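You operate a simulated robot arm through the tools that you are given. There is no shell and no other tool. Be economical: measure what you need, move in short steps, check, and stop when the job is done.

The job below is to be done with a simulated robot arm. You get a single attempt, and the scene is never put back.

## Task
Put things in order on the west end of the south island. At the end: the white chalk block stands where the clear tall bottle stood; the white dauber brush stands where the brown belt stood; the brown belt stands on top of the gold glass tray; the clear tall bottle stands where the white dauber brush stood; whatever was shut is shut again. Leave all else as you found it, and nothing knocked over.

Only the result counts: the job must be done as asked and must still hold three seconds after the hand-in. Knocking over, shifting, dropping, spilling or breaking anything else fails it.

## Robot
A 7-joint arm with a two-finger parallel gripper, fixed in place. Base frame: the origin is at the foot of the arm, x ahead of it, y to its left, z up; the work surface is at about z = 800. Readings come in mm, rad, newtons and seconds.
With the tool pointing down near the work surface it reaches from about 240 to 680 mm from the base axis. Its first joint turns from -1.152 to 1.152 rad. Payload 2.4 kg.
The TCP is the grasp point between the finger pads, 30 mm short of the fingertips. In the tool frame z runs along the fingers and y along their closing line. Largest opening 94 mm; finger width 28, thickness 10; the body of the gripper, 50 by 96 mm, starts 55 mm behind the TCP.
Orientation is told as [roll, pitch, yaw] about the base's x, y, z axes, in that order, counted from this pose: with the fingers straight down and closing along the base's y, the tool's x points along the base's -x, its y along +y and its z along -z.

## Interface
- The arm moves only by the tool move_arm. Its argument "plan" is a list that holds one entry, the list of rows, each a list of 6 numbers: the shift along the tool's x, y, z in units of 30 mm (1.0 is 30 mm), then the turn, a rotation vector about the tool's x, y, z in units of 5 degrees (1.0 is 5 degrees). In form: [[[tx, ty, tz, rx, ry, rz], ...]]. A call has 1 to 10 rows; each row shifts and turns the commanded pose from where the row before left it, along the tool's axes as they then stand. "grip" is the finger opening in mm, from 0 to 94, set as the call begins (left out, the last holds). A call with a number of a shift or a turn outside -1 to 1 is refused whole. Each row takes 0.2 s and may step no farther than 50 mm and 0.15 rad from the row before; otherwise, or with a gripper value out of range, the whole call is refused. A pose out of reach is approached as far as the arm can. The call stops where the force on the tool passes 40 N (or 10 N more than at its start, if that is more) or the arm is blocked; 0.2 s more then pass. Each finger travels about 153 mm/s and halts on what it meets, pressing with about 45 N; the grip force reading is that of the motor and also rises with nothing between the fingers. The clock runs only during rows and for 0.2 s after the last one: add rows that do not move to give the fingers time. The reply holds the time, the measured pose of the TCP, the force on the tool along the base axes, the opening and the grip force, in the units named above and with some noise.
- Cameras (640 x 400 px; columns grow to the right, rows downward): "scene" is fixed at [45.2, 482.6, 1437.4]; the picture's right is [-0.67, -0.75, 0.00], its down [-0.47, 0.42, -0.78] and it looks along [0.58, -0.52, -0.63] (base axes); focal length 341 px, centre (320, 200). "wrist" rides on the gripper at [-37, 0, -58] in the tool frame; the picture's right is [0.00, -1.00, 0.00], its down [0.97, 0.00, -0.24] and it looks along [0.24, 0.00, 0.97] (tool axes); focal length 218 px, centre (320, 200).
- snapshot(camera): a new picture of that camera. It takes no simulated time.
- probe_pixels(camera, pixels): there is no depth. For up to 12 entries [column, row, z] of the newest picture of that camera ("zoom" is the newest enlarged one), the place [x, y] in the base frame at which the ray of that pixel passes the height z, good to about 2 mm. It takes no simulated time.
- enlarge(camera, box): a new picture of the part [left, top, right, bottom] of that camera's present view, enlarged. It takes no simulated time.
- finish_job(): hands the job in; it is judged then, once.

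Work in short steps. Measure before you move; look again where a grasp or a placing could have gone wrong, and mend it. You have 80 turns and 38 pictures in all, those below and enlarged ones among them. Open the gripper and draw the arm clear of the work before you hand the job in, unless the task says otherwise; then end with one line.

The tools are called after ">>>" by a JSON object that holds its "fn" and its "kwargs". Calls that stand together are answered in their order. move_arm: Moves the arm, as the interface text tells. Its arguments: {"type":"object","properties":{"plan":{"type":"array","items":{"type":"array","items":{"type":"array","items":{"type":"number"}}}},"grip":{"type":"number"}},"required":["plan"]} The other tools are called the same way: snapshot (camera) takes a picture; probe_pixels (camera, pixels) gives the place at which the rays of pixels pass given heights; enlarge (camera, box) takes an enlarged picture of a part of a camera's view; finish_job () hands the job in.

At the start:

```text
t: 0.0
tcp_pos: [382.5, 95.7, 1188.7]
tcp_rot: [0.002, -0.001, 0.0]
contact_force: [-0.4, -0.9, -0.2]
grip_width: 94.0
grasp_force: 0.0
```

scene: 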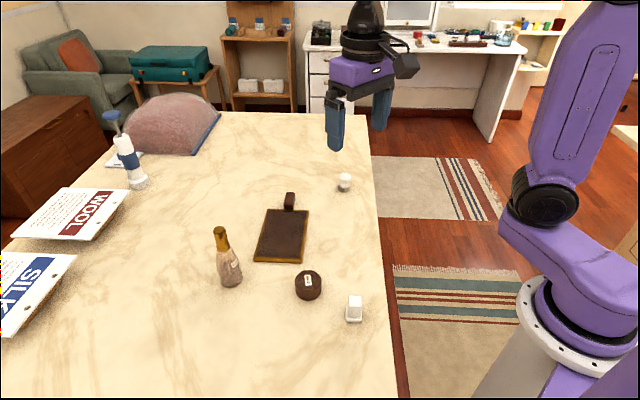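
wrist: 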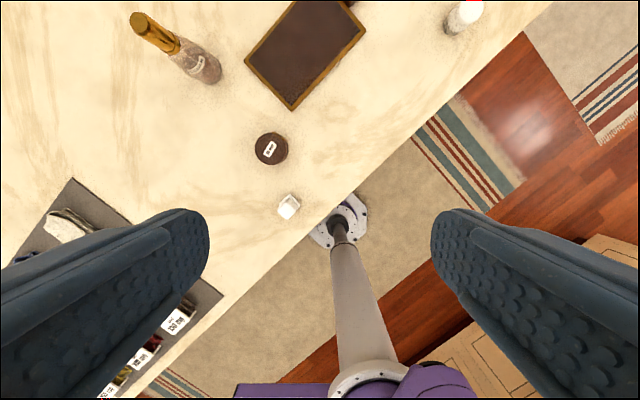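

I start by looking closer at the objects in the scene view.

>>> {"fn": "enlarge", "kwargs": {"camera": "scene", "box": [190, 160, 390, 340]}}

>>> {"fn": "enlarge", "kwargs": {"camera": "scene", "box": [0, 80, 240, 340]}}

>>> {"fn": "enlarge", "kwargs": {"camera": "wrist", "box": [120, 0, 500, 230]}}

```text
2.22 times, centred on (290, 250) of scene
```

zoom: 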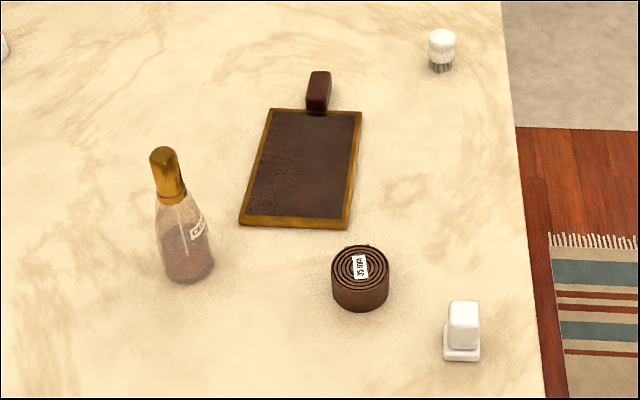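

```text
1.54 times, centred on (120, 210) of scene
```

zoom: 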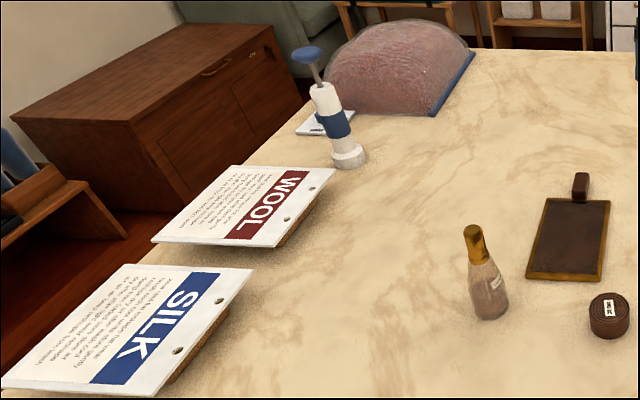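

```text
1.68 times, centred on (310, 115) of wrist
```

zoom: 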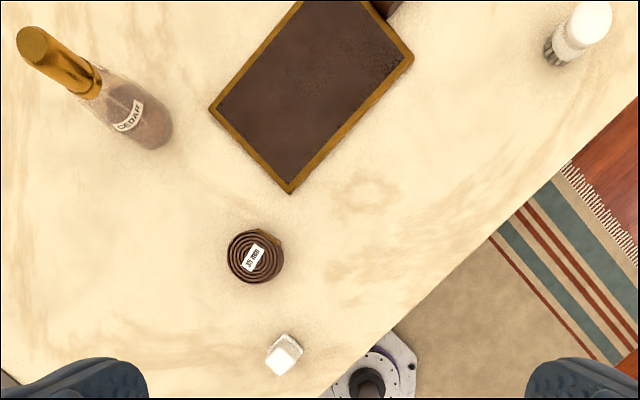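

The wrist zoom shows belt (256,256), chalk (284,354), brush (575,35), bottle base (150,130) and tray corners (210,108), (290,193), (412,58). I probe them from both cameras.

>>> {"fn": "probe_pixels", "kwargs": {"camera": "zoom", "pixels": [[256, 256, 800], [256, 256, 830], [284, 352, 800], [284, 352, 830], [556, 55, 800], [590, 18, 850], [152, 130, 800], [30, 42, 1000], [210, 108, 805], [290, 193, 805], [412, 58, 805], [300, 0, 805]]}}

>>> {"fn": "probe_pixels", "kwargs": {"camera": "scene", "pixels": [[308, 291, 800], [308, 278, 830], [354, 319, 800], [354, 298, 830], [344, 190, 800], [344, 176, 850], [231, 283, 800], [220, 229, 1000], [255, 260, 805], [303, 261, 805], [309, 210, 805], [268, 208, 805]]}}

```text
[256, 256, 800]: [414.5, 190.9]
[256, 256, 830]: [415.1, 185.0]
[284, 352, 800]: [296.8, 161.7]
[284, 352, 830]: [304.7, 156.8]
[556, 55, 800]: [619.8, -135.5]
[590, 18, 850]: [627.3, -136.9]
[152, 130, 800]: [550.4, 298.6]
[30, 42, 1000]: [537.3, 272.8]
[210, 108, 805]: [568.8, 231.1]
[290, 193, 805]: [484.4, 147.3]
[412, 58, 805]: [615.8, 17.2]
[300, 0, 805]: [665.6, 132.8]
```

```text
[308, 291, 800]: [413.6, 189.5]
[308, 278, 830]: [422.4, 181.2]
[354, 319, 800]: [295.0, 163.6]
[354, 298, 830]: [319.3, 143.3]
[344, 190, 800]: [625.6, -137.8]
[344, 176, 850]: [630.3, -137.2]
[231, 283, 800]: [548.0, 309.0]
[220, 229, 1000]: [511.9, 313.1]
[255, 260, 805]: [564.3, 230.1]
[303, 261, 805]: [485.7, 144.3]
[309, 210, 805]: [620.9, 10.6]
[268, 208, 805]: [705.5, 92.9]
```

Positions agree: belt ≈(414,190), chalk ≈(297,161), brush ≈(622,-137), bottle ≈(549,304) with top about z 965, tray centre ≈(593,122). I go above the belt first and look.

>>> {"fn": "move_arm", "kwargs": {"plan": [[[-0.1083, 0.308, 0.9, 0, 0, 0], [-0.1083, 0.308, 0.9, 0, 0, 0], [-0.1083, 0.308, 0.9, 0, 0, 0], [-0.1083, 0.308, 0.9, 0, 0, 0], [-0.1083, 0.308, 0.9, 0, 0, 0], [-0.1083, 0.308, 0.9, 0, 0, 0], [-0.1083, 0.308, 0.9, 0, 0, 0], [-0.1083, 0.308, 0.9, 0, 0, 0], [-0.1083, 0.308, 0.9, 0, 0, 0], [-0.1083, 0.308, 0.9, 0, 0, 0]]], "grip": 94}}

>>> {"fn": "snapshot", "kwargs": {"camera": "wrist"}}

```text
t: 2.2
tcp_pos: [416.1, 187.6, 919.7]
tcp_rot: [-0.001, 0.0, -0.001]
contact_force: [-0.2, 0.8, 0.1]
grip_width: 93.6
grasp_force: 0.0
```

```text
32 pictures are left
```

wrist: 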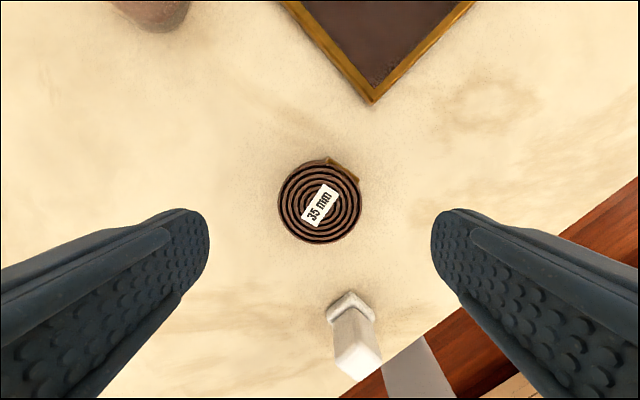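

Belt centre at (319,203), edges ~ (278..361). Chalk base around (351,310), top (359,360). I measure both.

>>> {"fn": "probe_pixels", "kwargs": {"camera": "wrist", "pixels": [[319, 203, 835], [278, 203, 835], [361, 203, 835], [351, 308, 800], [359, 362, 850], [359, 362, 860], [359, 362, 840], [375, 100, 805], [372, 103, 815]]}}

```text
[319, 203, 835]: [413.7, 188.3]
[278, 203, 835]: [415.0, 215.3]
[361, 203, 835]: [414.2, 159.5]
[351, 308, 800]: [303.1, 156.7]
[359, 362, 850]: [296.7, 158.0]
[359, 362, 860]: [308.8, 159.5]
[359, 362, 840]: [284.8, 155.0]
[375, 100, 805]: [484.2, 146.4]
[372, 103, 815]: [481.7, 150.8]
```

Belt is centred at (414,188), 56 mm wide. I descend to z≈834 and close.

>>> {"fn": "move_arm", "kwargs": {"plan": [[[0.035, 0.01, 0.95, 0, 0, 0], [0.035, 0.01, 0.95, 0, 0, 0], [0, 0, 0.95, 0, 0, 0], [0, 0, 0, 0, 0, 0]]]}}

>>> {"fn": "move_arm", "kwargs": {"plan": [[[0, 0, 0, 0, 0, 0], [0, 0, 0, 0, 0, 0], [0, 0, 0, 0, 0, 0]]], "grip": 50}}

```text
t: 3.2
tcp_pos: [411.1, 187.3, 833.1]
tcp_rot: [0.0, 0.0, 0.001]
contact_force: [-0.1, -0.2, 0.3]
grip_width: 93.9
grasp_force: 0.1
```

```text
t: 4.0
tcp_pos: [409.0, 188.4, 834.5]
tcp_rot: [0.0, 0.0, 0.0]
contact_force: [0.1, -1.1, 0.5]
grip_width: 59.3
grasp_force: 45.4
```

Belt gripped (59 mm, 45 N). I lift it 110 mm and move towards the tray centre.

>>> {"fn": "move_arm", "kwargs": {"plan": [[[0, 0, -0.9, 0, 0, 0], [0, 0, -0.9, 0, 0, 0], [0, 0, -0.9, 0, 0, 0], [-0.8, -0.3, -0.4, 0, 0, 0], [-0.9, -0.35, 0, 0, 0, 0], [-0.9, -0.35, 0, 0, 0, 0]]]}}

>>> {"fn": "snapshot", "kwargs": {"camera": "wrist"}}

>>> {"fn": "snapshot", "kwargs": {"camera": "scene"}}

```text
t: 5.4
tcp_pos: [491.1, 155.9, 926.8]
tcp_rot: [0.0, 0.002, 0.0]
contact_force: [-0.6, -0.3, -1.5]
grip_width: 59.5
grasp_force: 45.1
```

```text
31 pictures are left
```

wrist: 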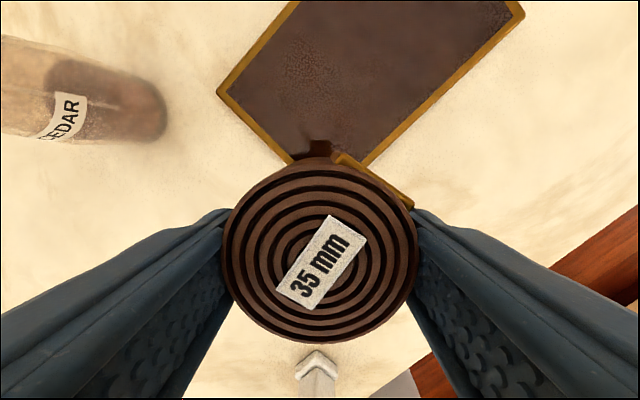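

```text
30 pictures are left
```

scene: 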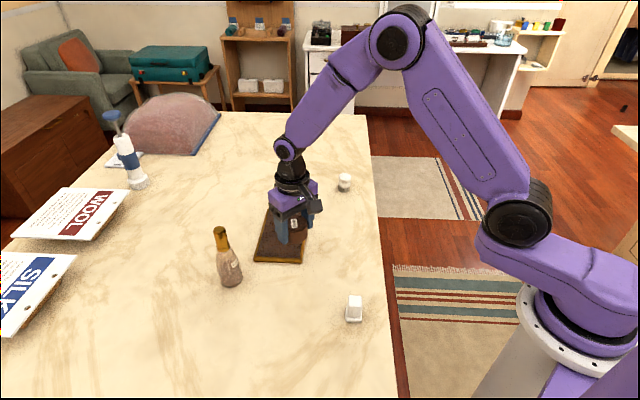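

I look closely at the tray surface before placing.

>>> {"fn": "enlarge", "kwargs": {"camera": "wrist", "box": [200, 0, 540, 170]}}

```text
1.88 times, centred on (370, 85) of wrist
```

zoom: 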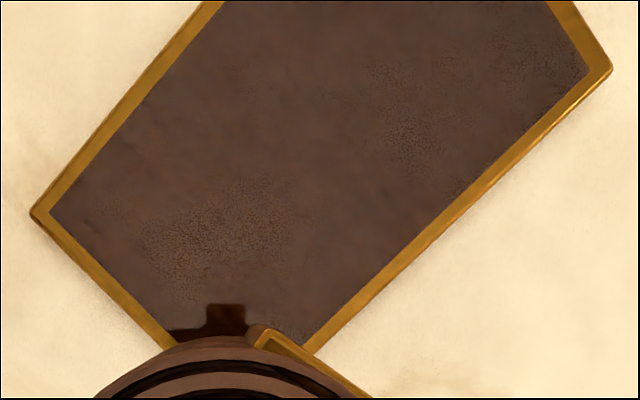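

The tray is an empty framed glass pane. I move the belt over its centre (590,124) and lower to just above.

>>> {"fn": "move_arm", "kwargs": {"plan": [[[-0.817, -0.267, 0, 0, 0, 0], [-0.817, -0.267, 0, 0, 0, 0], [-0.817, -0.267, 0, 0, 0, 0], [-0.817, -0.267, 0, 0, 0, 0], [0, 0, 0.8, 0, 0, 0], [0, 0, 0.8, 0, 0, 0], [0, 0, 0.5, 0, 0, 0], [0, 0, 0, 0, 0, 0]]]}}

>>> {"fn": "snapshot", "kwargs": {"camera": "wrist"}}

```text
t: 7.2
tcp_pos: [588.4, 127.4, 863.4]
tcp_rot: [0.0, 0.0, -0.001]
contact_force: [0.0, 0.2, -0.9]
grip_width: 59.3
grasp_force: 44.8
```

```text
28 pictures are left
```

wrist: 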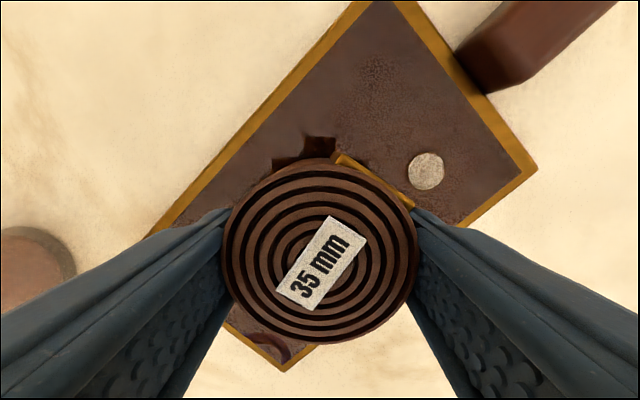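

The belt is over the tray (the grey disc looks like a mirror reflection). I lower gently to contact.

>>> {"fn": "move_arm", "kwargs": {"plan": [[[0, 0, 0.2, 0, 0, 0], [0, 0, 0.15, 0, 0, 0], [0, 0, 0.1, 0, 0, 0], [0, 0, 0, 0, 0, 0]]]}}

```text
t: 8.2
tcp_pos: [589.1, 127.6, 850.0]
tcp_rot: [0.001, 0.001, -0.001]
contact_force: [-0.4, 0.4, -2.6]
grip_width: 59.3
grasp_force: 44.6
```

Still free; I go on in small steps.

>>> {"fn": "move_arm", "kwargs": {"plan": [[[0, 0, 0.1, 0, 0, 0], [0, 0, 0.08, 0, 0, 0], [0, 0, 0, 0, 0, 0]]]}}

```text
t: 9.0
tcp_pos: [588.6, 126.1, 846.0]
tcp_rot: [-0.001, -0.002, 0.0]
contact_force: [-0.7, -2.3, 8.5]
grip_width: 58.7
grasp_force: 44.9
```

Contact at 8.5 N. I open and rise straight up.

>>> {"fn": "move_arm", "kwargs": {"plan": [[[0, 0, 0, 0, 0, 0], [0, 0, 0, 0, 0, 0], [0, 0, -0.5, 0, 0, 0], [0, 0, -0.9, 0, 0, 0], [0, 0, -0.9, 0, 0, 0], [0, 0, -0.9, 0, 0, 0]]], "grip": 90}}

>>> {"fn": "snapshot", "kwargs": {"camera": "wrist"}}

```text
t: 10.4
tcp_pos: [588.0, 123.3, 939.5]
tcp_rot: [0.0, 0.0, 0.001]
contact_force: [-0.3, 0.4, -0.7]
grip_width: 90.3
grasp_force: 0.0
```

```text
27 pictures are left
```

wrist: 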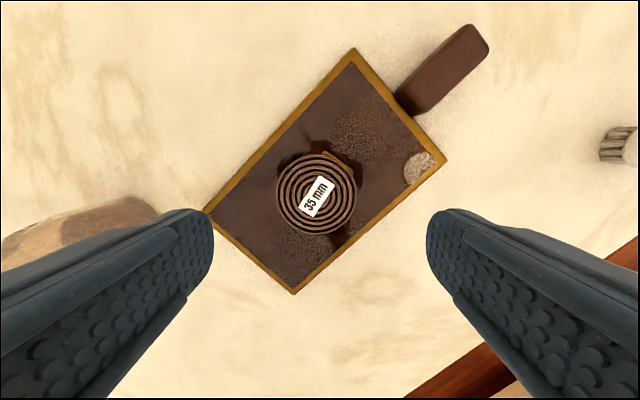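

Belt sits on the tray. Now I move over to the brush at about (622,-137).

>>> {"fn": "move_arm", "kwargs": {"plan": [[[-0.118, -0.97, 0, 0, 0, 0], [-0.118, -0.97, 0, 0, 0, 0], [-0.118, -0.97, 0, 0, 0, 0], [-0.118, -0.97, 0, 0, 0, 0], [-0.118, -0.97, 0, 0, 0, 0], [-0.118, -0.97, 0, 0, 0, 0], [-0.118, -0.97, 0, 0, 0, 0], [-0.118, -0.97, 0, 0, 0, 0], [-0.118, -0.97, 0, 0, 0, 0], [0, 0, 0, 0, 0, 0]]]}}

>>> {"fn": "snapshot", "kwargs": {"camera": "wrist"}}

```text
t: 12.6
tcp_pos: [620.5, -138.4, 941.7]
tcp_rot: [0.0, 0.0, 0.001]
contact_force: [-0.4, -0.8, -0.6]
grip_width: 90.0
grasp_force: 0.1
```

```text
26 pictures are left
```

wrist: 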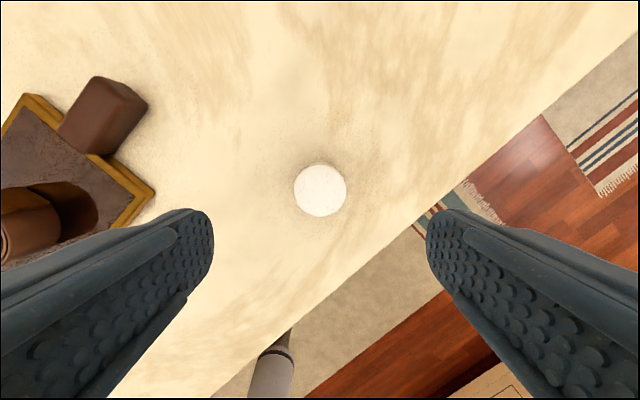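

Brush top disc at (320,190), 53 px wide. I probe it at likely heights.

>>> {"fn": "probe_pixels", "kwargs": {"camera": "wrist", "pixels": [[320, 190, 845], [320, 190, 855], [320, 190, 865], [294, 190, 855], [347, 190, 855], [320, 164, 855]]}}

>>> {"fn": "enlarge", "kwargs": {"camera": "scene", "box": [300, 150, 390, 206]}}

```text
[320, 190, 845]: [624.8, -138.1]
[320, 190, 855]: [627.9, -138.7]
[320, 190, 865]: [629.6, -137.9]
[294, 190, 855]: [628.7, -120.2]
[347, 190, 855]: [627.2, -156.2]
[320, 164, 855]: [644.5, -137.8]
```

```text
7.11 times, centred on (345, 178) of scene
```

zoom: 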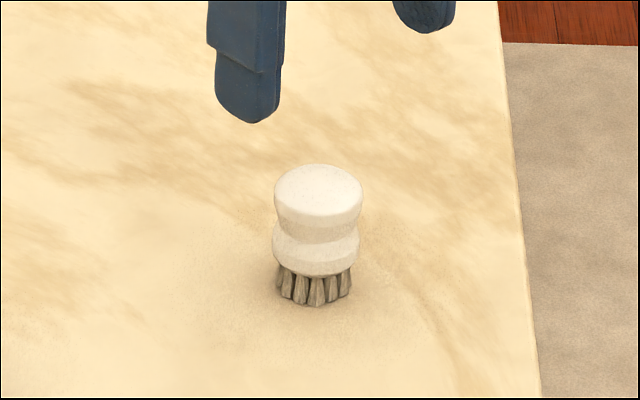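

I probe the brush's base and top in this zoom.

>>> {"fn": "probe_pixels", "kwargs": {"camera": "zoom", "pixels": [[316, 288, 800], [318, 190, 845], [318, 190, 850], [318, 190, 855], [318, 233, 830], [318, 233, 835]]}}

```text
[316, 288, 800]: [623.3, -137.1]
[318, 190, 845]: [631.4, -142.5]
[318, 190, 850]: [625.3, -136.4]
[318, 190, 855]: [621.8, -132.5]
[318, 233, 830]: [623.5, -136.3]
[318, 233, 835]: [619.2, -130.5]
```

Brush axis ≈(624.5,-137.5), top ≈850, waist ≈830. I descend to z≈834 and close on it.

>>> {"fn": "move_arm", "kwargs": {"plan": [[[-0.08, 0, 0.9, 0, 0, 0], [0, 0, 0.9, 0, 0, 0], [0, 0, 0.9, 0, 0, 0], [0, 0, 0.83, 0, 0, 0], [0, 0, 0, 0, 0, 0]]]}}

>>> {"fn": "move_arm", "kwargs": {"plan": [[[0, 0, 0, 0, 0, 0], [0, 0, 0, 0, 0, 0], [0, 0, 0, 0, 0, 0]]], "grip": 25}}

>>> {"fn": "move_arm", "kwargs": {"plan": [[[0, 0, -0.5, 0, 0, 0], [0, 0, -0.9, 0, 0, 0], [0, 0, -0.9, 0, 0, 0], [0, 0, -0.9, 0, 0, 0], [0, 0, -0.8, 0, 0, 0]]]}}

>>> {"fn": "snapshot", "kwargs": {"camera": "wrist"}}

```text
t: 13.8
tcp_pos: [623.3, -137.6, 835.1]
tcp_rot: [0.0, 0.001, 0.001]
contact_force: [-0.2, 0.3, 0.7]
grip_width: 89.7
grasp_force: 0.1
```

```text
t: 14.6
tcp_pos: [622.9, -137.3, 835.1]
tcp_rot: [0.0, 0.001, -0.001]
contact_force: [0.4, 0.0, -0.2]
grip_width: 37.4
grasp_force: 45.3
```

```text
t: 15.8
tcp_pos: [623.6, -137.0, 955.2]
tcp_rot: [0.0, 0.0, 0.0]
contact_force: [-0.5, 0.0, -0.3]
grip_width: 37.5
grasp_force: 45.5
```

```text
24 pictures are left
```

wrist: 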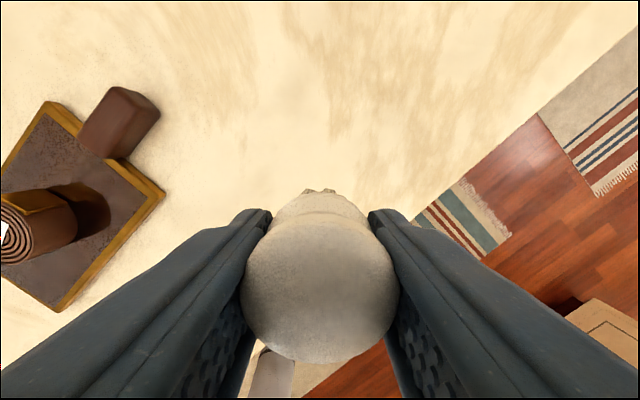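

Brush is held, its axis about 3 mm ahead (+x) of the TCP. I carry it over the belt's old spot, TCP target (411,188.5).

>>> {"fn": "move_arm", "kwargs": {"plan": [[[0.545, 0.836, 0, 0, 0, 0], [0.545, 0.836, 0, 0, 0, 0], [0.545, 0.836, 0, 0, 0, 0], [0.545, 0.836, 0, 0, 0, 0], [0.545, 0.836, 0, 0, 0, 0], [0.545, 0.836, 0, 0, 0, 0], [0.545, 0.836, 0, 0, 0, 0], [0.545, 0.836, 0, 0, 0, 0], [0.545, 0.836, 0, 0, 0, 0], [0.545, 0.836, 0, 0, 0, 0]]]}}

>>> {"fn": "move_arm", "kwargs": {"plan": [[[0.545, 0.836, 0, 0, 0, 0], [0.545, 0.836, 0, 0, 0, 0], [0.545, 0.836, 0, 0, 0, 0], [0, 0, 0.8, 0, 0, 0], [0, 0, 0.8, 0, 0, 0], [0, 0, 0.8, 0, 0, 0], [0, 0, 0.8, 0, 0, 0], [0, 0, 0.5, 0, 0, 0], [0, 0, 0, 0, 0, 0]]]}}

```text
t: 18.0
tcp_pos: [458.7, 115.3, 955.1]
tcp_rot: [0.0, -0.001, 0.001]
contact_force: [0.3, -0.1, -0.8]
grip_width: 37.3
grasp_force: 45.3
```

```text
t: 20.0
tcp_pos: [409.4, 192.2, 844.9]
tcp_rot: [0.0, 0.0, 0.001]
contact_force: [0.3, -0.7, -0.1]
grip_width: 37.2
grasp_force: 45.4
```

Now about 9 mm above release height; I lower gently to contact.

>>> {"fn": "move_arm", "kwargs": {"plan": [[[0, 0, 0.15, 0, 0, 0], [0, 0, 0.1, 0, 0, 0], [0, 0, 0, 0, 0, 0]]]}}

```text
t: 20.8
tcp_pos: [410.8, 191.7, 837.2]
tcp_rot: [0.0, 0.0, 0.0]
contact_force: [0.0, 0.0, -0.4]
grip_width: 37.4
grasp_force: 44.7
```

>>> {"fn": "move_arm", "kwargs": {"plan": [[[0, -0.1, 0.05, 0, 0, 0], [0, 0, 0.03, 0, 0, 0], [0, 0, 0, 0, 0, 0]]]}}

```text
t: 21.6
tcp_pos: [409.6, 188.0, 835.0]
tcp_rot: [0.0, -0.001, -0.001]
contact_force: [-1.7, -0.9, 16.1]
grip_width: 37.3
grasp_force: 44.8
```

The brush touches the table (16 N). I release, rise and look.

>>> {"fn": "move_arm", "kwargs": {"plan": [[[0, 0, -0.03, 0, 0, 0], [0, 0, 0, 0, 0, 0], [0, 0, -0.5, 0, 0, 0], [0, 0, -0.9, 0, 0, 0], [0, 0, -0.9, 0, 0, 0], [0, 0, -0.9, 0, 0, 0], [0, 0, -0.9, 0, 0, 0]]], "grip": 90}}

>>> {"fn": "snapshot", "kwargs": {"camera": "wrist"}}

>>> {"fn": "snapshot", "kwargs": {"camera": "scene"}}

```text
t: 23.2
tcp_pos: [408.3, 188.9, 958.2]
tcp_rot: [0.001, 0.0, 0.0]
contact_force: [0.4, 0.1, 0.8]
grip_width: 89.9
grasp_force: 0.0
```

```text
23 pictures are left
```

wrist: 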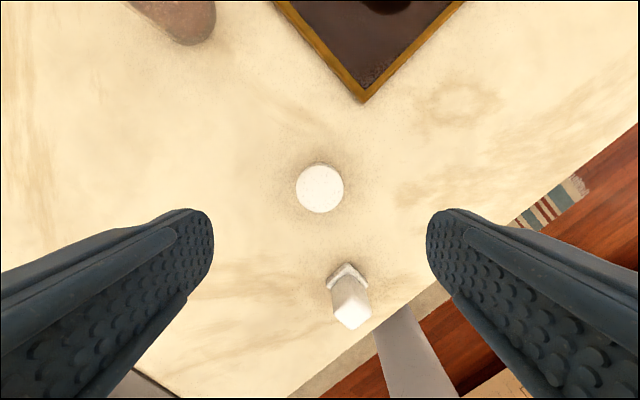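

```text
22 pictures are left
```

scene: 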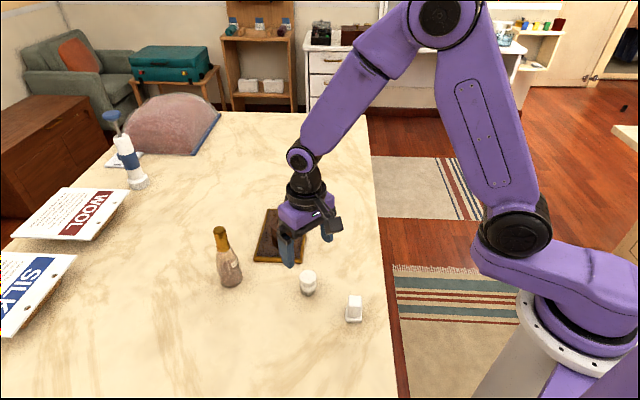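

Brush stands upright at (320,188). I check its location and raise towards the bottle for a look.

>>> {"fn": "probe_pixels", "kwargs": {"camera": "wrist", "pixels": [[320, 188, 848]]}}

>>> {"fn": "move_arm", "kwargs": {"plan": [[[0, 0, -0.9, 0, 0, 0], [0, 0, -0.9, 0, 0, 0], [-0.6, 0.6, -0.3, 0, 0, 0], [-0.6, 0.6, -0.3, 0, 0, 0], [-0.6, 0.6, -0.3, 0, 0, 0], [-0.6, 0.6, -0.3, 0, 0, 0], [-0.6, 0.6, 0, 0, 0, 0], [0, 0, 0, 0, 0, 0]]]}}

>>> {"fn": "snapshot", "kwargs": {"camera": "wrist"}}

>>> {"fn": "enlarge", "kwargs": {"camera": "scene", "box": [180, 215, 280, 295]}}

```text
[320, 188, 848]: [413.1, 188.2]
```

```text
t: 25.0
tcp_pos: [500.3, 276.7, 1049.0]
tcp_rot: [-0.001, 0.002, -0.001]
contact_force: [0.7, -0.5, 0.7]
grip_width: 90.2
grasp_force: 0.1
```

```text
21 pictures are left
```

wrist: 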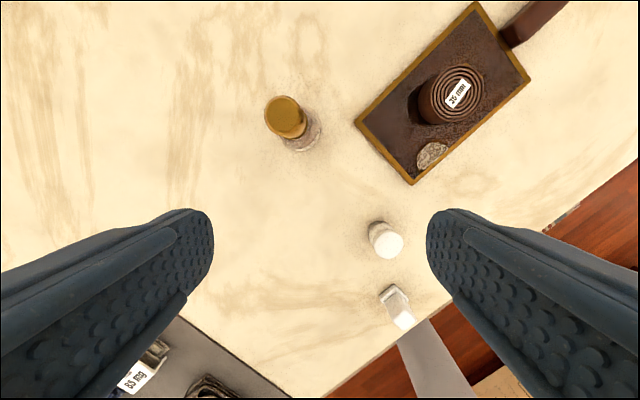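

```text
5.00 times, centred on (230, 255) of scene
```

zoom: 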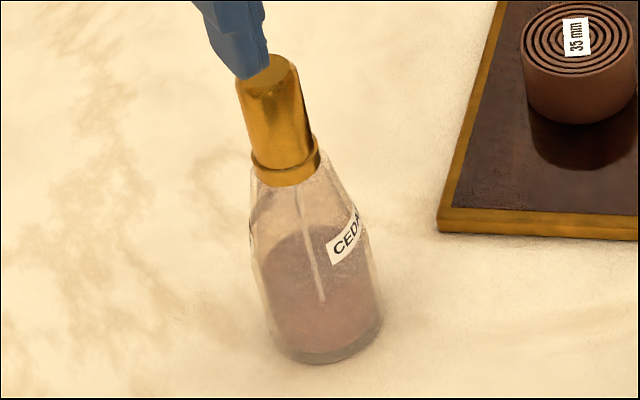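

The bottle's cap top is at wrist (285,113), zoom (268,70); collar at zoom (287,165), base (325,335). I probe these to fix axis and heights.

>>> {"fn": "probe_pixels", "kwargs": {"camera": "zoom", "pixels": [[325, 333, 800], [268, 70, 955], [268, 70, 965], [268, 70, 975], [287, 165, 895], [287, 165, 905], [287, 165, 915]]}}

>>> {"fn": "probe_pixels", "kwargs": {"camera": "wrist", "pixels": [[287, 113, 955], [287, 113, 965], [287, 113, 975], [265, 115, 965], [308, 115, 965]]}}

```text
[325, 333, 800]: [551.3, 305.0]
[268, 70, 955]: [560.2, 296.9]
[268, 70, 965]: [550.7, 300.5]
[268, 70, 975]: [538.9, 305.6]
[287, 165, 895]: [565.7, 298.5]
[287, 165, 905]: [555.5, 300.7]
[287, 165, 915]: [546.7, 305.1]
```

```text
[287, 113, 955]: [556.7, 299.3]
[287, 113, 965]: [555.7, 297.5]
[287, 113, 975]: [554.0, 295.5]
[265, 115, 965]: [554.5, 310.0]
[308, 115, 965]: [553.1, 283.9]
```

Bottle axis ≈(552,301), top ≈964, collar ≈909. I move over it, staying high.

>>> {"fn": "move_arm", "kwargs": {"plan": [[[-0.577, 0.267, 0, 0, 0, 0], [-0.577, 0.267, 0, 0, 0, 0], [-0.577, 0.267, 0, 0, 0, 0], [0, 0, 0, 0, 0, 0], [0, 0, 0, 0, 0, 0]]]}}

>>> {"fn": "snapshot", "kwargs": {"camera": "wrist"}}

```text
t: 26.2
tcp_pos: [550.7, 300.4, 1048.4]
tcp_rot: [0.0, -0.001, 0.0]
contact_force: [0.3, -0.4, 1.1]
grip_width: 90.1
grasp_force: 0.0
```

```text
19 pictures are left
```

wrist: 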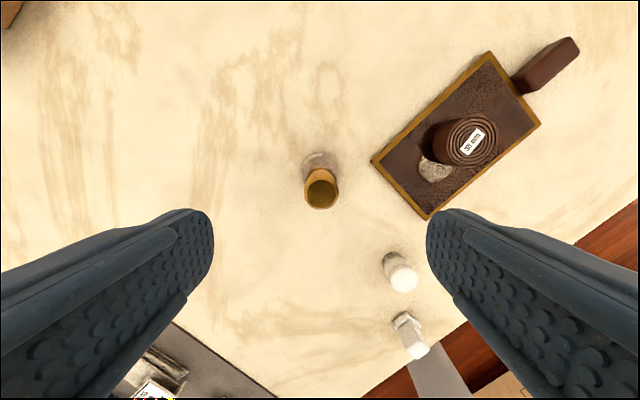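

>>> {"fn": "probe_pixels", "kwargs": {"camera": "wrist", "pixels": [[321, 188, 964], [319, 158, 800]]}}

```text
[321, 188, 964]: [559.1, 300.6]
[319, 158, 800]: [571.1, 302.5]
```

Wrist says cap top is a few mm further out; I shift +3 mm and descend to z≈922 around cap and collar.

>>> {"fn": "move_arm", "kwargs": {"plan": [[[-0.1, 0, 0.8, 0, 0, 0], [0, 0, 0.9, 0, 0, 0], [0, 0, 0.9, 0, 0, 0], [0, 0, 0.9, 0, 0, 0], [0, 0, 0.7, 0, 0, 0], [0, 0, 0, 0, 0, 0]]]}}

>>> {"fn": "move_arm", "kwargs": {"plan": [[[0, 0, 0, 0, 0, 0], [0, 0, 0, 0, 0, 0], [0, 0, 0, 0, 0, 0]]], "grip": 15}}

>>> {"fn": "enlarge", "kwargs": {"camera": "scene", "box": [180, 195, 300, 295]}}

```text
t: 27.6
tcp_pos: [552.8, 301.7, 920.6]
tcp_rot: [0.0, 0.0, 0.001]
contact_force: [0.3, 0.0, -0.1]
grip_width: 89.9
grasp_force: 0.1
```

```text
t: 28.4
tcp_pos: [553.5, 300.5, 921.6]
tcp_rot: [-0.001, 0.001, -0.001]
contact_force: [0.5, -0.7, 3.3]
grip_width: 35.4
grasp_force: 44.6
```

```text
4.00 times, centred on (240, 245) of scene
```

zoom: 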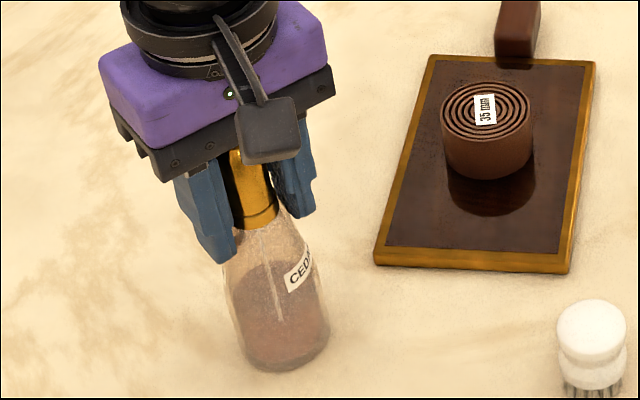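

Gripped at 35 mm, near collar/shoulder. I lift only 20 mm and check that the entire bottle rises.

>>> {"fn": "move_arm", "kwargs": {"plan": [[[0, 0, -0.3, 0, 0, 0], [0, 0, -0.4, 0, 0, 0], [0, 0, 0, 0, 0, 0]]]}}

>>> {"fn": "enlarge", "kwargs": {"camera": "scene", "box": [180, 195, 300, 295]}}

```text
t: 29.2
tcp_pos: [553.8, 301.3, 943.3]
tcp_rot: [0.0, -0.001, -0.001]
contact_force: [-1.1, 0.5, -3.1]
grip_width: 35.5
grasp_force: 44.5
```

```text
4.00 times, centred on (240, 245) of scene
```

zoom: 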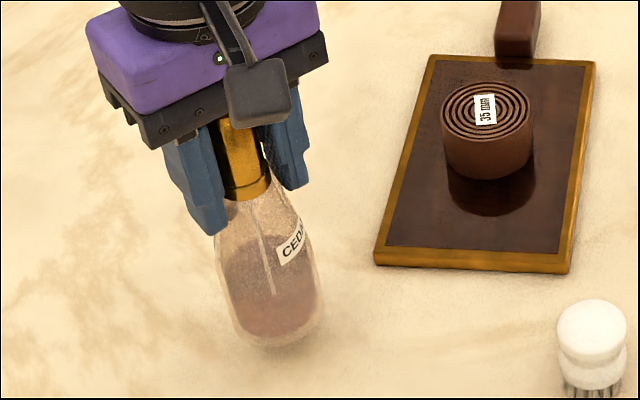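

Whole bottle rose. I lift another 90 mm and carry it over to the brush's old place (shift +71, -438.5).

>>> {"fn": "move_arm", "kwargs": {"plan": [[[0, 0, -0.75, 0, 0, 0], [0, 0, -0.75, 0, 0, 0], [0, 0, -0.75, 0, 0, 0], [0, 0, -0.75, 0, 0, 0], [-0.158, -0.974, 0, 0, 0, 0], [-0.158, -0.974, 0, 0, 0, 0], [-0.158, -0.974, 0, 0, 0, 0], [-0.158, -0.974, 0, 0, 0, 0], [-0.158, -0.974, 0, 0, 0, 0]]]}}

>>> {"fn": "move_arm", "kwargs": {"plan": [[[-0.158, -0.974, 0, 0, 0, 0], [-0.158, -0.974, 0, 0, 0, 0], [-0.158, -0.974, 0, 0, 0, 0], [-0.158, -0.974, 0, 0, 0, 0], [-0.158, -0.974, 0, 0, 0, 0], [-0.158, -0.974, 0, 0, 0, 0], [-0.158, -0.974, 0, 0, 0, 0], [-0.158, -0.974, 0, 0, 0, 0], [-0.158, -0.974, 0, 0, 0, 0], [-0.158, -0.974, 0, 0, 0, 0]]]}}

>>> {"fn": "snapshot", "kwargs": {"camera": "scene"}}

```text
t: 31.2
tcp_pos: [575.7, 154.7, 1034.1]
tcp_rot: [-0.001, 0.0, 0.001]
contact_force: [-0.7, 0.5, -3.2]
grip_width: 35.7
grasp_force: 45.0
```

```text
t: 33.4
tcp_pos: [624.8, -136.8, 1030.6]
tcp_rot: [-0.001, 0.001, 0.002]
contact_force: [-0.1, -0.5, -2.5]
grip_width: 35.4
grasp_force: 45.6
```

```text
16 pictures are left
```

scene: 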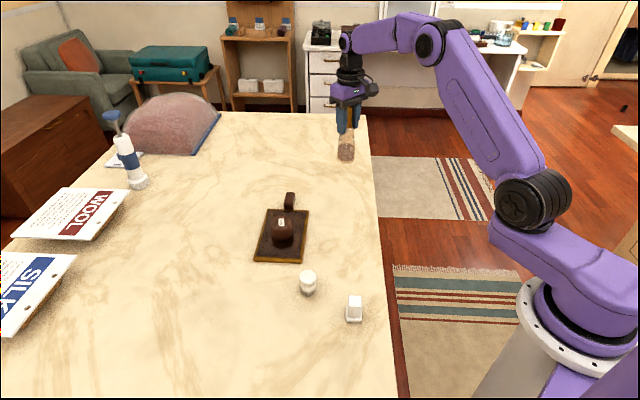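

Now over (624.5,-137.5). I lower to about 6 mm above release height.

>>> {"fn": "move_arm", "kwargs": {"plan": [[[0, 0, 0.8, 0, 0, 0], [0, 0, 0.8, 0, 0, 0], [0, 0, 0.8, 0, 0, 0], [0, 0, 0.6, 0, 0, 0], [0, 0, 0.4, 0, 0, 0], [0, 0, 0, 0, 0, 0]]]}}

>>> {"fn": "enlarge", "kwargs": {"camera": "scene", "box": [290, 110, 400, 200]}}

```text
t: 34.8
tcp_pos: [624.5, -138.6, 931.0]
tcp_rot: [-0.001, 0.0, 0.0]
contact_force: [0.2, 0.2, -2.2]
grip_width: 35.5
grasp_force: 45.2
```

```text
4.44 times, centred on (345, 155) of scene
```

zoom: 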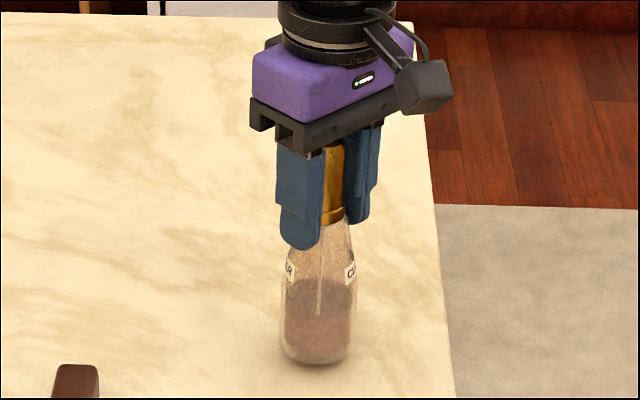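

Bottle is upright; base centre at zoom (317,345). I check it and lower further.

>>> {"fn": "probe_pixels", "kwargs": {"camera": "zoom", "pixels": [[317, 345, 806], [317, 345, 800], [317, 345, 809]]}}

>>> {"fn": "move_arm", "kwargs": {"plan": [[[0, 0, 0.12, 0, 0, 0], [0, 0, 0.1, 0, 0, 0], [0, 0, 0, 0, 0, 0]]]}}

```text
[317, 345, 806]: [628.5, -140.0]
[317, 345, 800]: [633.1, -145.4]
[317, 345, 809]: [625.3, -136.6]
```

```text
t: 35.6
tcp_pos: [626.1, -137.3, 925.4]
tcp_rot: [0.002, 0.001, -0.001]
contact_force: [-0.6, 0.4, -3.1]
grip_width: 35.5
grasp_force: 45.3
```

>>> {"fn": "move_arm", "kwargs": {"plan": [[[0, 0, 0.08, 0, 0, 0], [0, 0, 0.05, 0, 0, 0], [0, 0, 0, 0, 0, 0]]]}}

```text
t: 36.4
tcp_pos: [625.5, -136.4, 922.8]
tcp_rot: [0.0, -0.003, 0.001]
contact_force: [-4.1, 1.1, 17.9]
grip_width: 35.8
grasp_force: 45.5
```

Table contact (18 N). I ease off a little, release and rise clear of the cap.

>>> {"fn": "move_arm", "kwargs": {"plan": [[[0, 0, -0.04, 0, 0, 0], [0, 0, 0, 0, 0, 0]]]}}

>>> {"fn": "move_arm", "kwargs": {"plan": [[[0, 0, 0, 0, 0, 0], [0, 0, 0, 0, 0, 0], [0, 0, -0.5, 0, 0, 0], [0, 0, -0.9, 0, 0, 0], [0, 0, -0.9, 0, 0, 0], [0, 0, -0.9, 0, 0, 0], [0, 0, -0.9, 0, 0, 0], [0, 0, 0, 0, 0, 0]]], "grip": 90}}

>>> {"fn": "enlarge", "kwargs": {"camera": "scene", "box": [290, 110, 400, 200]}}

```text
t: 37.0
tcp_pos: [625.0, -137.0, 922.4]
tcp_rot: [0.0, -0.002, 0.0]
contact_force: [-0.9, 0.0, 9.8]
grip_width: 35.6
grasp_force: 44.4
```

```text
t: 38.8
tcp_pos: [625.4, -137.9, 1045.7]
tcp_rot: [-0.001, -0.001, 0.001]
contact_force: [-1.2, 0.6, -0.2]
grip_width: 90.1
grasp_force: 0.1
```

```text
4.44 times, centred on (345, 155) of scene
```

zoom: 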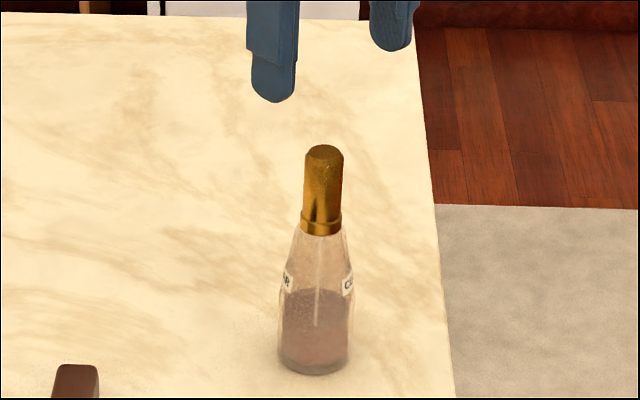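

Bottle stands. I check its base and travel to above the chalk at (300,160).

>>> {"fn": "probe_pixels", "kwargs": {"camera": "zoom", "pixels": [[314, 358, 800], [314, 362, 800], [324, 152, 965]]}}

>>> {"fn": "move_arm", "kwargs": {"plan": [[[0.903, 0.828, 0, 0, 0, 0], [0.903, 0.828, 0, 0, 0, 0], [0.903, 0.828, 0, 0, 0, 0], [0.903, 0.828, 0, 0, 0, 0], [0.903, 0.828, 0, 0, 0, 0], [0.903, 0.828, 0, 0, 0, 0], [0.903, 0.828, 0, 0, 0, 0], [0.903, 0.828, 0, 0, 0, 0], [0.903, 0.828, 0, 0, 0, 0], [0.903, 0.828, 0, 0, 0, 0]]]}}

>>> {"fn": "move_arm", "kwargs": {"plan": [[[0.903, 0.828, 0, 0, 0, 0], [0.903, 0.828, 0, 0, 0, 0], [0, 0, 0.9, 0, 0, 0], [0, 0, 0.9, 0, 0, 0], [0, 0, 0.9, 0, 0, 0], [0, 0, 0, 0, 0, 0]]]}}

>>> {"fn": "snapshot", "kwargs": {"camera": "wrist"}}

>>> {"fn": "enlarge", "kwargs": {"camera": "scene", "box": [314, 280, 394, 330]}}

```text
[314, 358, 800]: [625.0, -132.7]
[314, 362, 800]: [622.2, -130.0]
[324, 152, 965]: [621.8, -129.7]
```

```text
t: 41.0
tcp_pos: [355.7, 111.9, 1040.8]
tcp_rot: [0.001, 0.0, 0.001]
contact_force: [-0.2, 0.1, 0.5]
grip_width: 90.2
grasp_force: 0.1
```

```text
t: 42.4
tcp_pos: [300.5, 163.0, 964.7]
tcp_rot: [0.001, 0.001, 0.001]
contact_force: [-0.6, 0.5, -0.6]
grip_width: 90.1
grasp_force: 0.0
```

```text
13 pictures are left
```

wrist: 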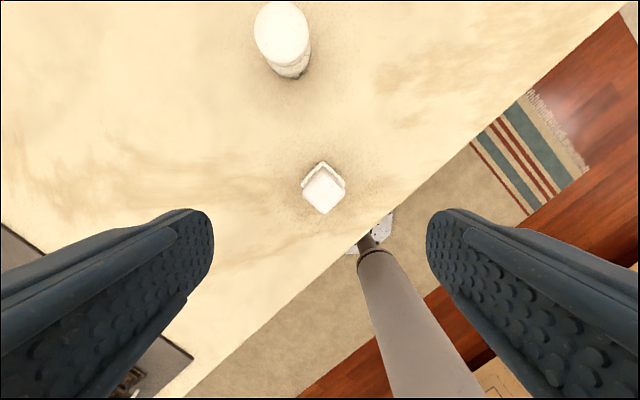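

```text
8.00 times, centred on (354, 305) of scene
```

zoom: 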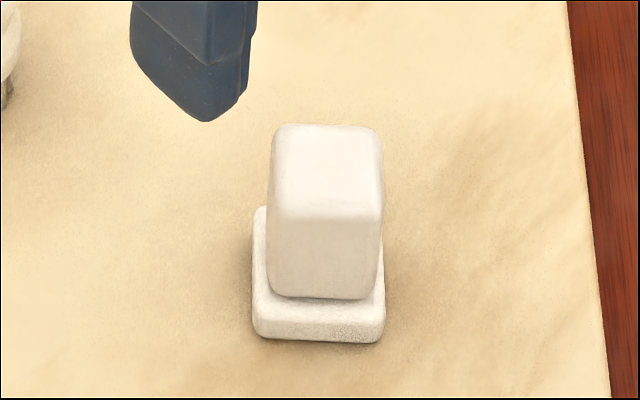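

The chalk block (with a foot) is rotated about 45°. I enlarge the wrist view to get its edges.

>>> {"fn": "enlarge", "kwargs": {"camera": "wrist", "box": [272, 150, 372, 230]}}

>>> {"fn": "probe_pixels", "kwargs": {"camera": "scene", "pixels": [[354, 319, 800]]}}

```text
5.00 times, centred on (322, 190) of wrist
```

zoom: 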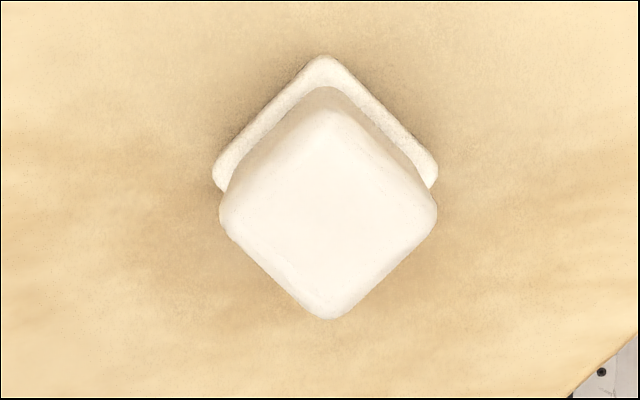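

```text
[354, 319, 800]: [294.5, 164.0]
```

Top corners at zoom (220,212),(437,212),(328,320),(330,108); foot corners (213,178),(438,182),(325,55). I probe them.

>>> {"fn": "probe_pixels", "kwargs": {"camera": "zoom", "pixels": [[213, 178, 806], [438, 182, 806], [325, 55, 806], [220, 212, 840], [437, 212, 840], [328, 320, 845], [330, 108, 845], [328, 212, 845], [220, 212, 850], [437, 212, 850]]}}

```text
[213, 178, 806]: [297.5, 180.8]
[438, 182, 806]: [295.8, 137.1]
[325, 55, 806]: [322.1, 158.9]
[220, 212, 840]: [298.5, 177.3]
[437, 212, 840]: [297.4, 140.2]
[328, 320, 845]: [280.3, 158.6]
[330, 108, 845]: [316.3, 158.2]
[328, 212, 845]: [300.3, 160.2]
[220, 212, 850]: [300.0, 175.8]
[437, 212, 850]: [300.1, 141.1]
```

Chalk centre ≈(298,159), top ≈850, faces at 45°. I turn the tool 45° (closing along +x+y) above it.

>>> {"fn": "move_arm", "kwargs": {"plan": [[[0.07, -0.1, 0, 0, 0, 1], [0, 0, 0, 0, 0, 1], [0, 0, 0, 0, 0, 1], [0, 0, 0, 0, 0, 1], [0, 0, 0, 0, 0, 1], [0, 0, 0, 0, 0, 1], [0, 0, 0, 0, 0, 1], [0, 0, 0, 0, 0, 1], [0, 0, 0, 0, 0, 1], [0, 0, 0, 0, 0, 0]]], "grip": 80}}

>>> {"fn": "snapshot", "kwargs": {"camera": "wrist"}}

```text
t: 44.6
tcp_pos: [297.4, 158.3, 964.7]
tcp_rot: [0.0, -0.001, -0.786]
contact_force: [0.0, -0.6, 0.5]
grip_width: 80.0
grasp_force: 0.0
```

```text
10 pictures are left
```

wrist: 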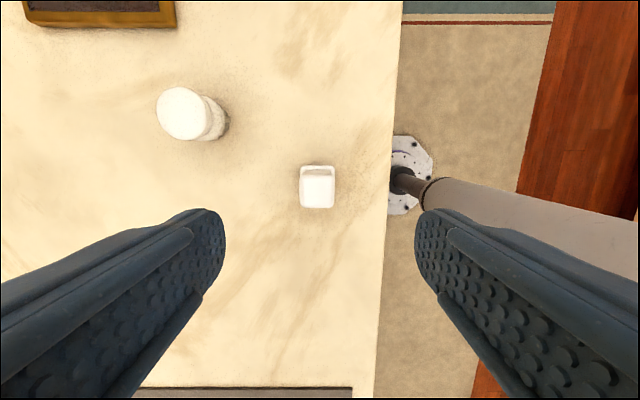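

Chalk is square with the jaws at (317,190). I descend to z≈847 and close.

>>> {"fn": "move_arm", "kwargs": {"plan": [[[0, 0.05, 0.9, 0, 0, 0], [0, 0, 0.9, 0, 0, 0], [0, 0, 0.9, 0, 0, 0], [0, 0, 0.9, 0, 0, 0], [0, 0, 0.3, 0, 0, 0], [0, 0, 0, 0, 0, 0]]]}}

>>> {"fn": "move_arm", "kwargs": {"plan": [[[0, 0, 0, 0, 0, 0], [0, 0, 0, 0, 0, 0], [0, 0, 0, 0, 0, 0]]], "grip": 15}}

>>> {"fn": "move_arm", "kwargs": {"plan": [[[0, 0, -0.5, 0, 0, 0], [0, 0, -0.5, 0, 0, 0], [0, 0, 0, 0, 0, 0]]]}}

>>> {"fn": "enlarge", "kwargs": {"camera": "scene", "box": [304, 255, 404, 335]}}

```text
t: 46.0
tcp_pos: [297.8, 160.9, 847.6]
tcp_rot: [0.0, 0.0, -0.786]
contact_force: [0.0, -0.1, 0.0]
grip_width: 79.9
grasp_force: 0.1
```

```text
t: 46.8
tcp_pos: [298.5, 160.8, 847.4]
tcp_rot: [0.001, 0.0, -0.785]
contact_force: [0.1, -0.4, 0.1]
grip_width: 31.2
grasp_force: 45.0
```

```text
t: 47.6
tcp_pos: [297.5, 159.1, 878.3]
tcp_rot: [0.0, -0.001, -0.787]
contact_force: [0.1, -0.2, -1.0]
grip_width: 31.4
grasp_force: 45.0
```

```text
5.00 times, centred on (354, 295) of scene
```

zoom: 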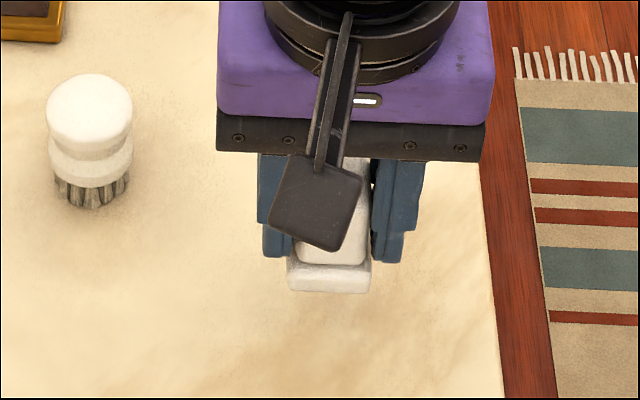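

The foot came along with the block. I raise 60 mm and carry it to the bottle's old spot (551.5,302).

>>> {"fn": "move_arm", "kwargs": {"plan": [[[0, 0, -0.7, 0, 0, 0], [0, 0, -0.7, 0, 0, 0], [0, 0, -0.6, 0, 0, 0]]]}}

>>> {"fn": "move_arm", "kwargs": {"plan": [[[-0.262, 0.933, 0, 0, 0, 0], [-0.262, 0.933, 0, 0, 0, 0], [-0.262, 0.933, 0, 0, 0, 0], [-0.262, 0.933, 0, 0, 0, 0], [-0.262, 0.933, 0, 0, 0, 0], [-0.262, 0.933, 0, 0, 0, 0], [-0.262, 0.933, 0, 0, 0, 0], [-0.262, 0.933, 0, 0, 0, 0], [-0.262, 0.933, 0, 0, 0, 0], [-0.262, 0.933, 0, 0, 0, 0]]]}}

>>> {"fn": "move_arm", "kwargs": {"plan": [[[0, 0, 0.7, 0, 0, 0], [0, 0, 0.7, 0, 0, 0], [0, 0, 0.7, 0, 0, 0], [0, 0, 0.5, 0, 0, 0], [0, 0, 0, 0, 0, 0]]]}}

>>> {"fn": "snapshot", "kwargs": {"camera": "scene"}}

```text
t: 48.4
tcp_pos: [299.4, 159.8, 936.7]
tcp_rot: [0.001, -0.001, -0.784]
contact_force: [0.1, 0.0, -0.1]
grip_width: 31.4
grasp_force: 44.2
```

```text
t: 50.6
tcp_pos: [552.5, 305.0, 936.8]
tcp_rot: [0.0, 0.0, -0.786]
contact_force: [-0.5, -0.5, -0.7]
grip_width: 31.6
grasp_force: 44.9
```

```text
t: 51.8
tcp_pos: [552.5, 302.0, 862.2]
tcp_rot: [0.001, -0.001, -0.786]
contact_force: [0.6, -0.2, -1.0]
grip_width: 31.6
grasp_force: 44.8
```

```text
8 pictures are left
```

scene: 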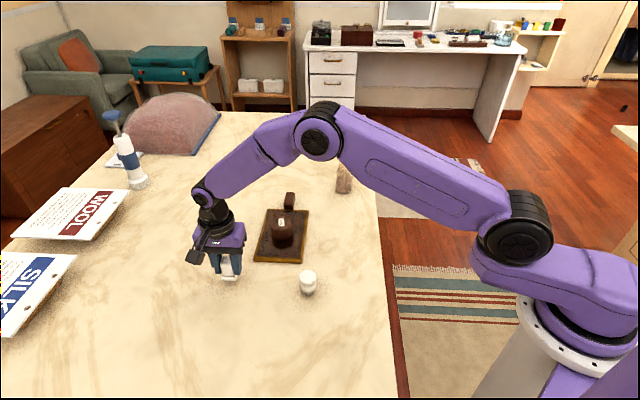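

Position (552,302) is right; 14 mm to go. I lower gently.

>>> {"fn": "move_arm", "kwargs": {"plan": [[[0, 0, 0.25, 0, 0, 0], [0, 0, 0.12, 0, 0, 0], [0, 0, 0, 0, 0, 0]]]}}

>>> {"fn": "move_arm", "kwargs": {"plan": [[[0, 0, 0.06, 0, 0, 0], [0, 0, 0, 0, 0, 0]]]}}

```text
t: 52.6
tcp_pos: [551.9, 302.6, 849.8]
tcp_rot: [-0.001, -0.001, -0.784]
contact_force: [0.1, -0.2, 0.4]
grip_width: 31.4
grasp_force: 45.0
```

```text
t: 53.2
tcp_pos: [551.8, 301.4, 847.1]
tcp_rot: [-0.001, -0.001, -0.784]
contact_force: [-1.1, 0.3, 2.5]
grip_width: 31.5
grasp_force: 44.9
```

Light contact. I release and rise.

>>> {"fn": "move_arm", "kwargs": {"plan": [[[0, 0, 0, 0, 0, 0], [0, 0, 0, 0, 0, 0], [0, 0, -0.5, 0, 0, 0], [0, 0, -0.9, 0, 0, 0], [0, 0, -0.9, 0, 0, 0], [0, 0, -0.9, 0, 0, 0], [0, 0, -0.9, 0, 0, 0], [0.9, -0.6, -0.6, 0, 0, 0], [0.5, -0.9, -0.6, 0, 0, 0], [0, -0.9, -0.6, 0, 0, 0]]], "grip": 75}}

>>> {"fn": "move_arm", "kwargs": {"plan": [[[0, -0.9, -0.6, 0, 0, 0], [0, -0.9, -0.6, 0, 0, 0], [0, -0.9, -0.6, 0, 0, 0], [0, 0, -0.6, 0, 0, 0], [0, 0, 0, 0, 0, 0]]]}}

>>> {"fn": "snapshot", "kwargs": {"camera": "scene"}}

>>> {"fn": "snapshot", "kwargs": {"camera": "wrist"}}

```text
t: 55.4
tcp_pos: [473.5, 280.5, 1021.9]
tcp_rot: [0.0, 0.0, -0.785]
contact_force: [-0.2, 0.9, -0.5]
grip_width: 75.0
grasp_force: 0.1
```

```text
t: 56.6
tcp_pos: [413.8, 221.0, 1095.2]
tcp_rot: [0.001, -0.001, -0.784]
contact_force: [-0.7, -0.3, 1.0]
grip_width: 75.1
grasp_force: 0.0
```

```text
7 pictures are left
```

scene: 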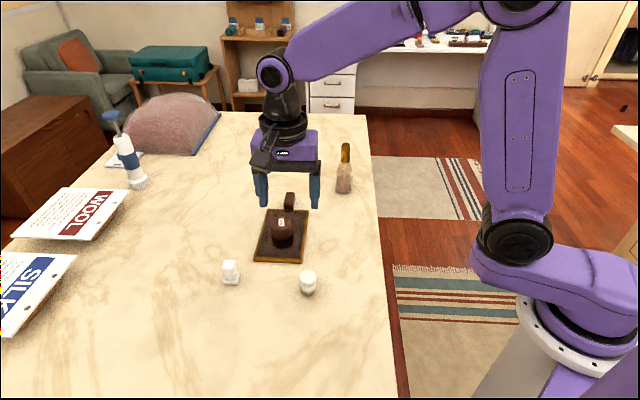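

```text
6 pictures are left
```

wrist: 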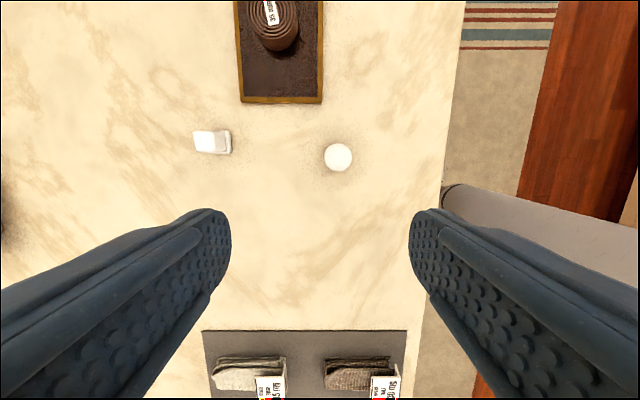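

All four stand where intended. A last check of base points: chalk (231,279), bottle (344,189), brush (308,290).

>>> {"fn": "probe_pixels", "kwargs": {"camera": "scene", "pixels": [[231, 281, 800], [344, 190, 800], [308, 291, 800], [255, 260, 805], [303, 261, 805]]}}

```text
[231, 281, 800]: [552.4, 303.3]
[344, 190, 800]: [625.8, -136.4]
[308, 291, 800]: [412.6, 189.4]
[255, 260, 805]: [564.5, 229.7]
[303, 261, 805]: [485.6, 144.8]
```

All positions match the originals to within a few mm, and the arm is clear with the gripper open, so I hand in.

>>> {"fn": "finish_job", "kwargs": {}}

```text
The job is handed in.
```

The job is handed in: the chalk, brush and bottle stand within a few mm of their target spots, and the belt is on the tray. I opened nothing, saw nothing else shifted or knocked over, and left the gripper open and the arm clear.
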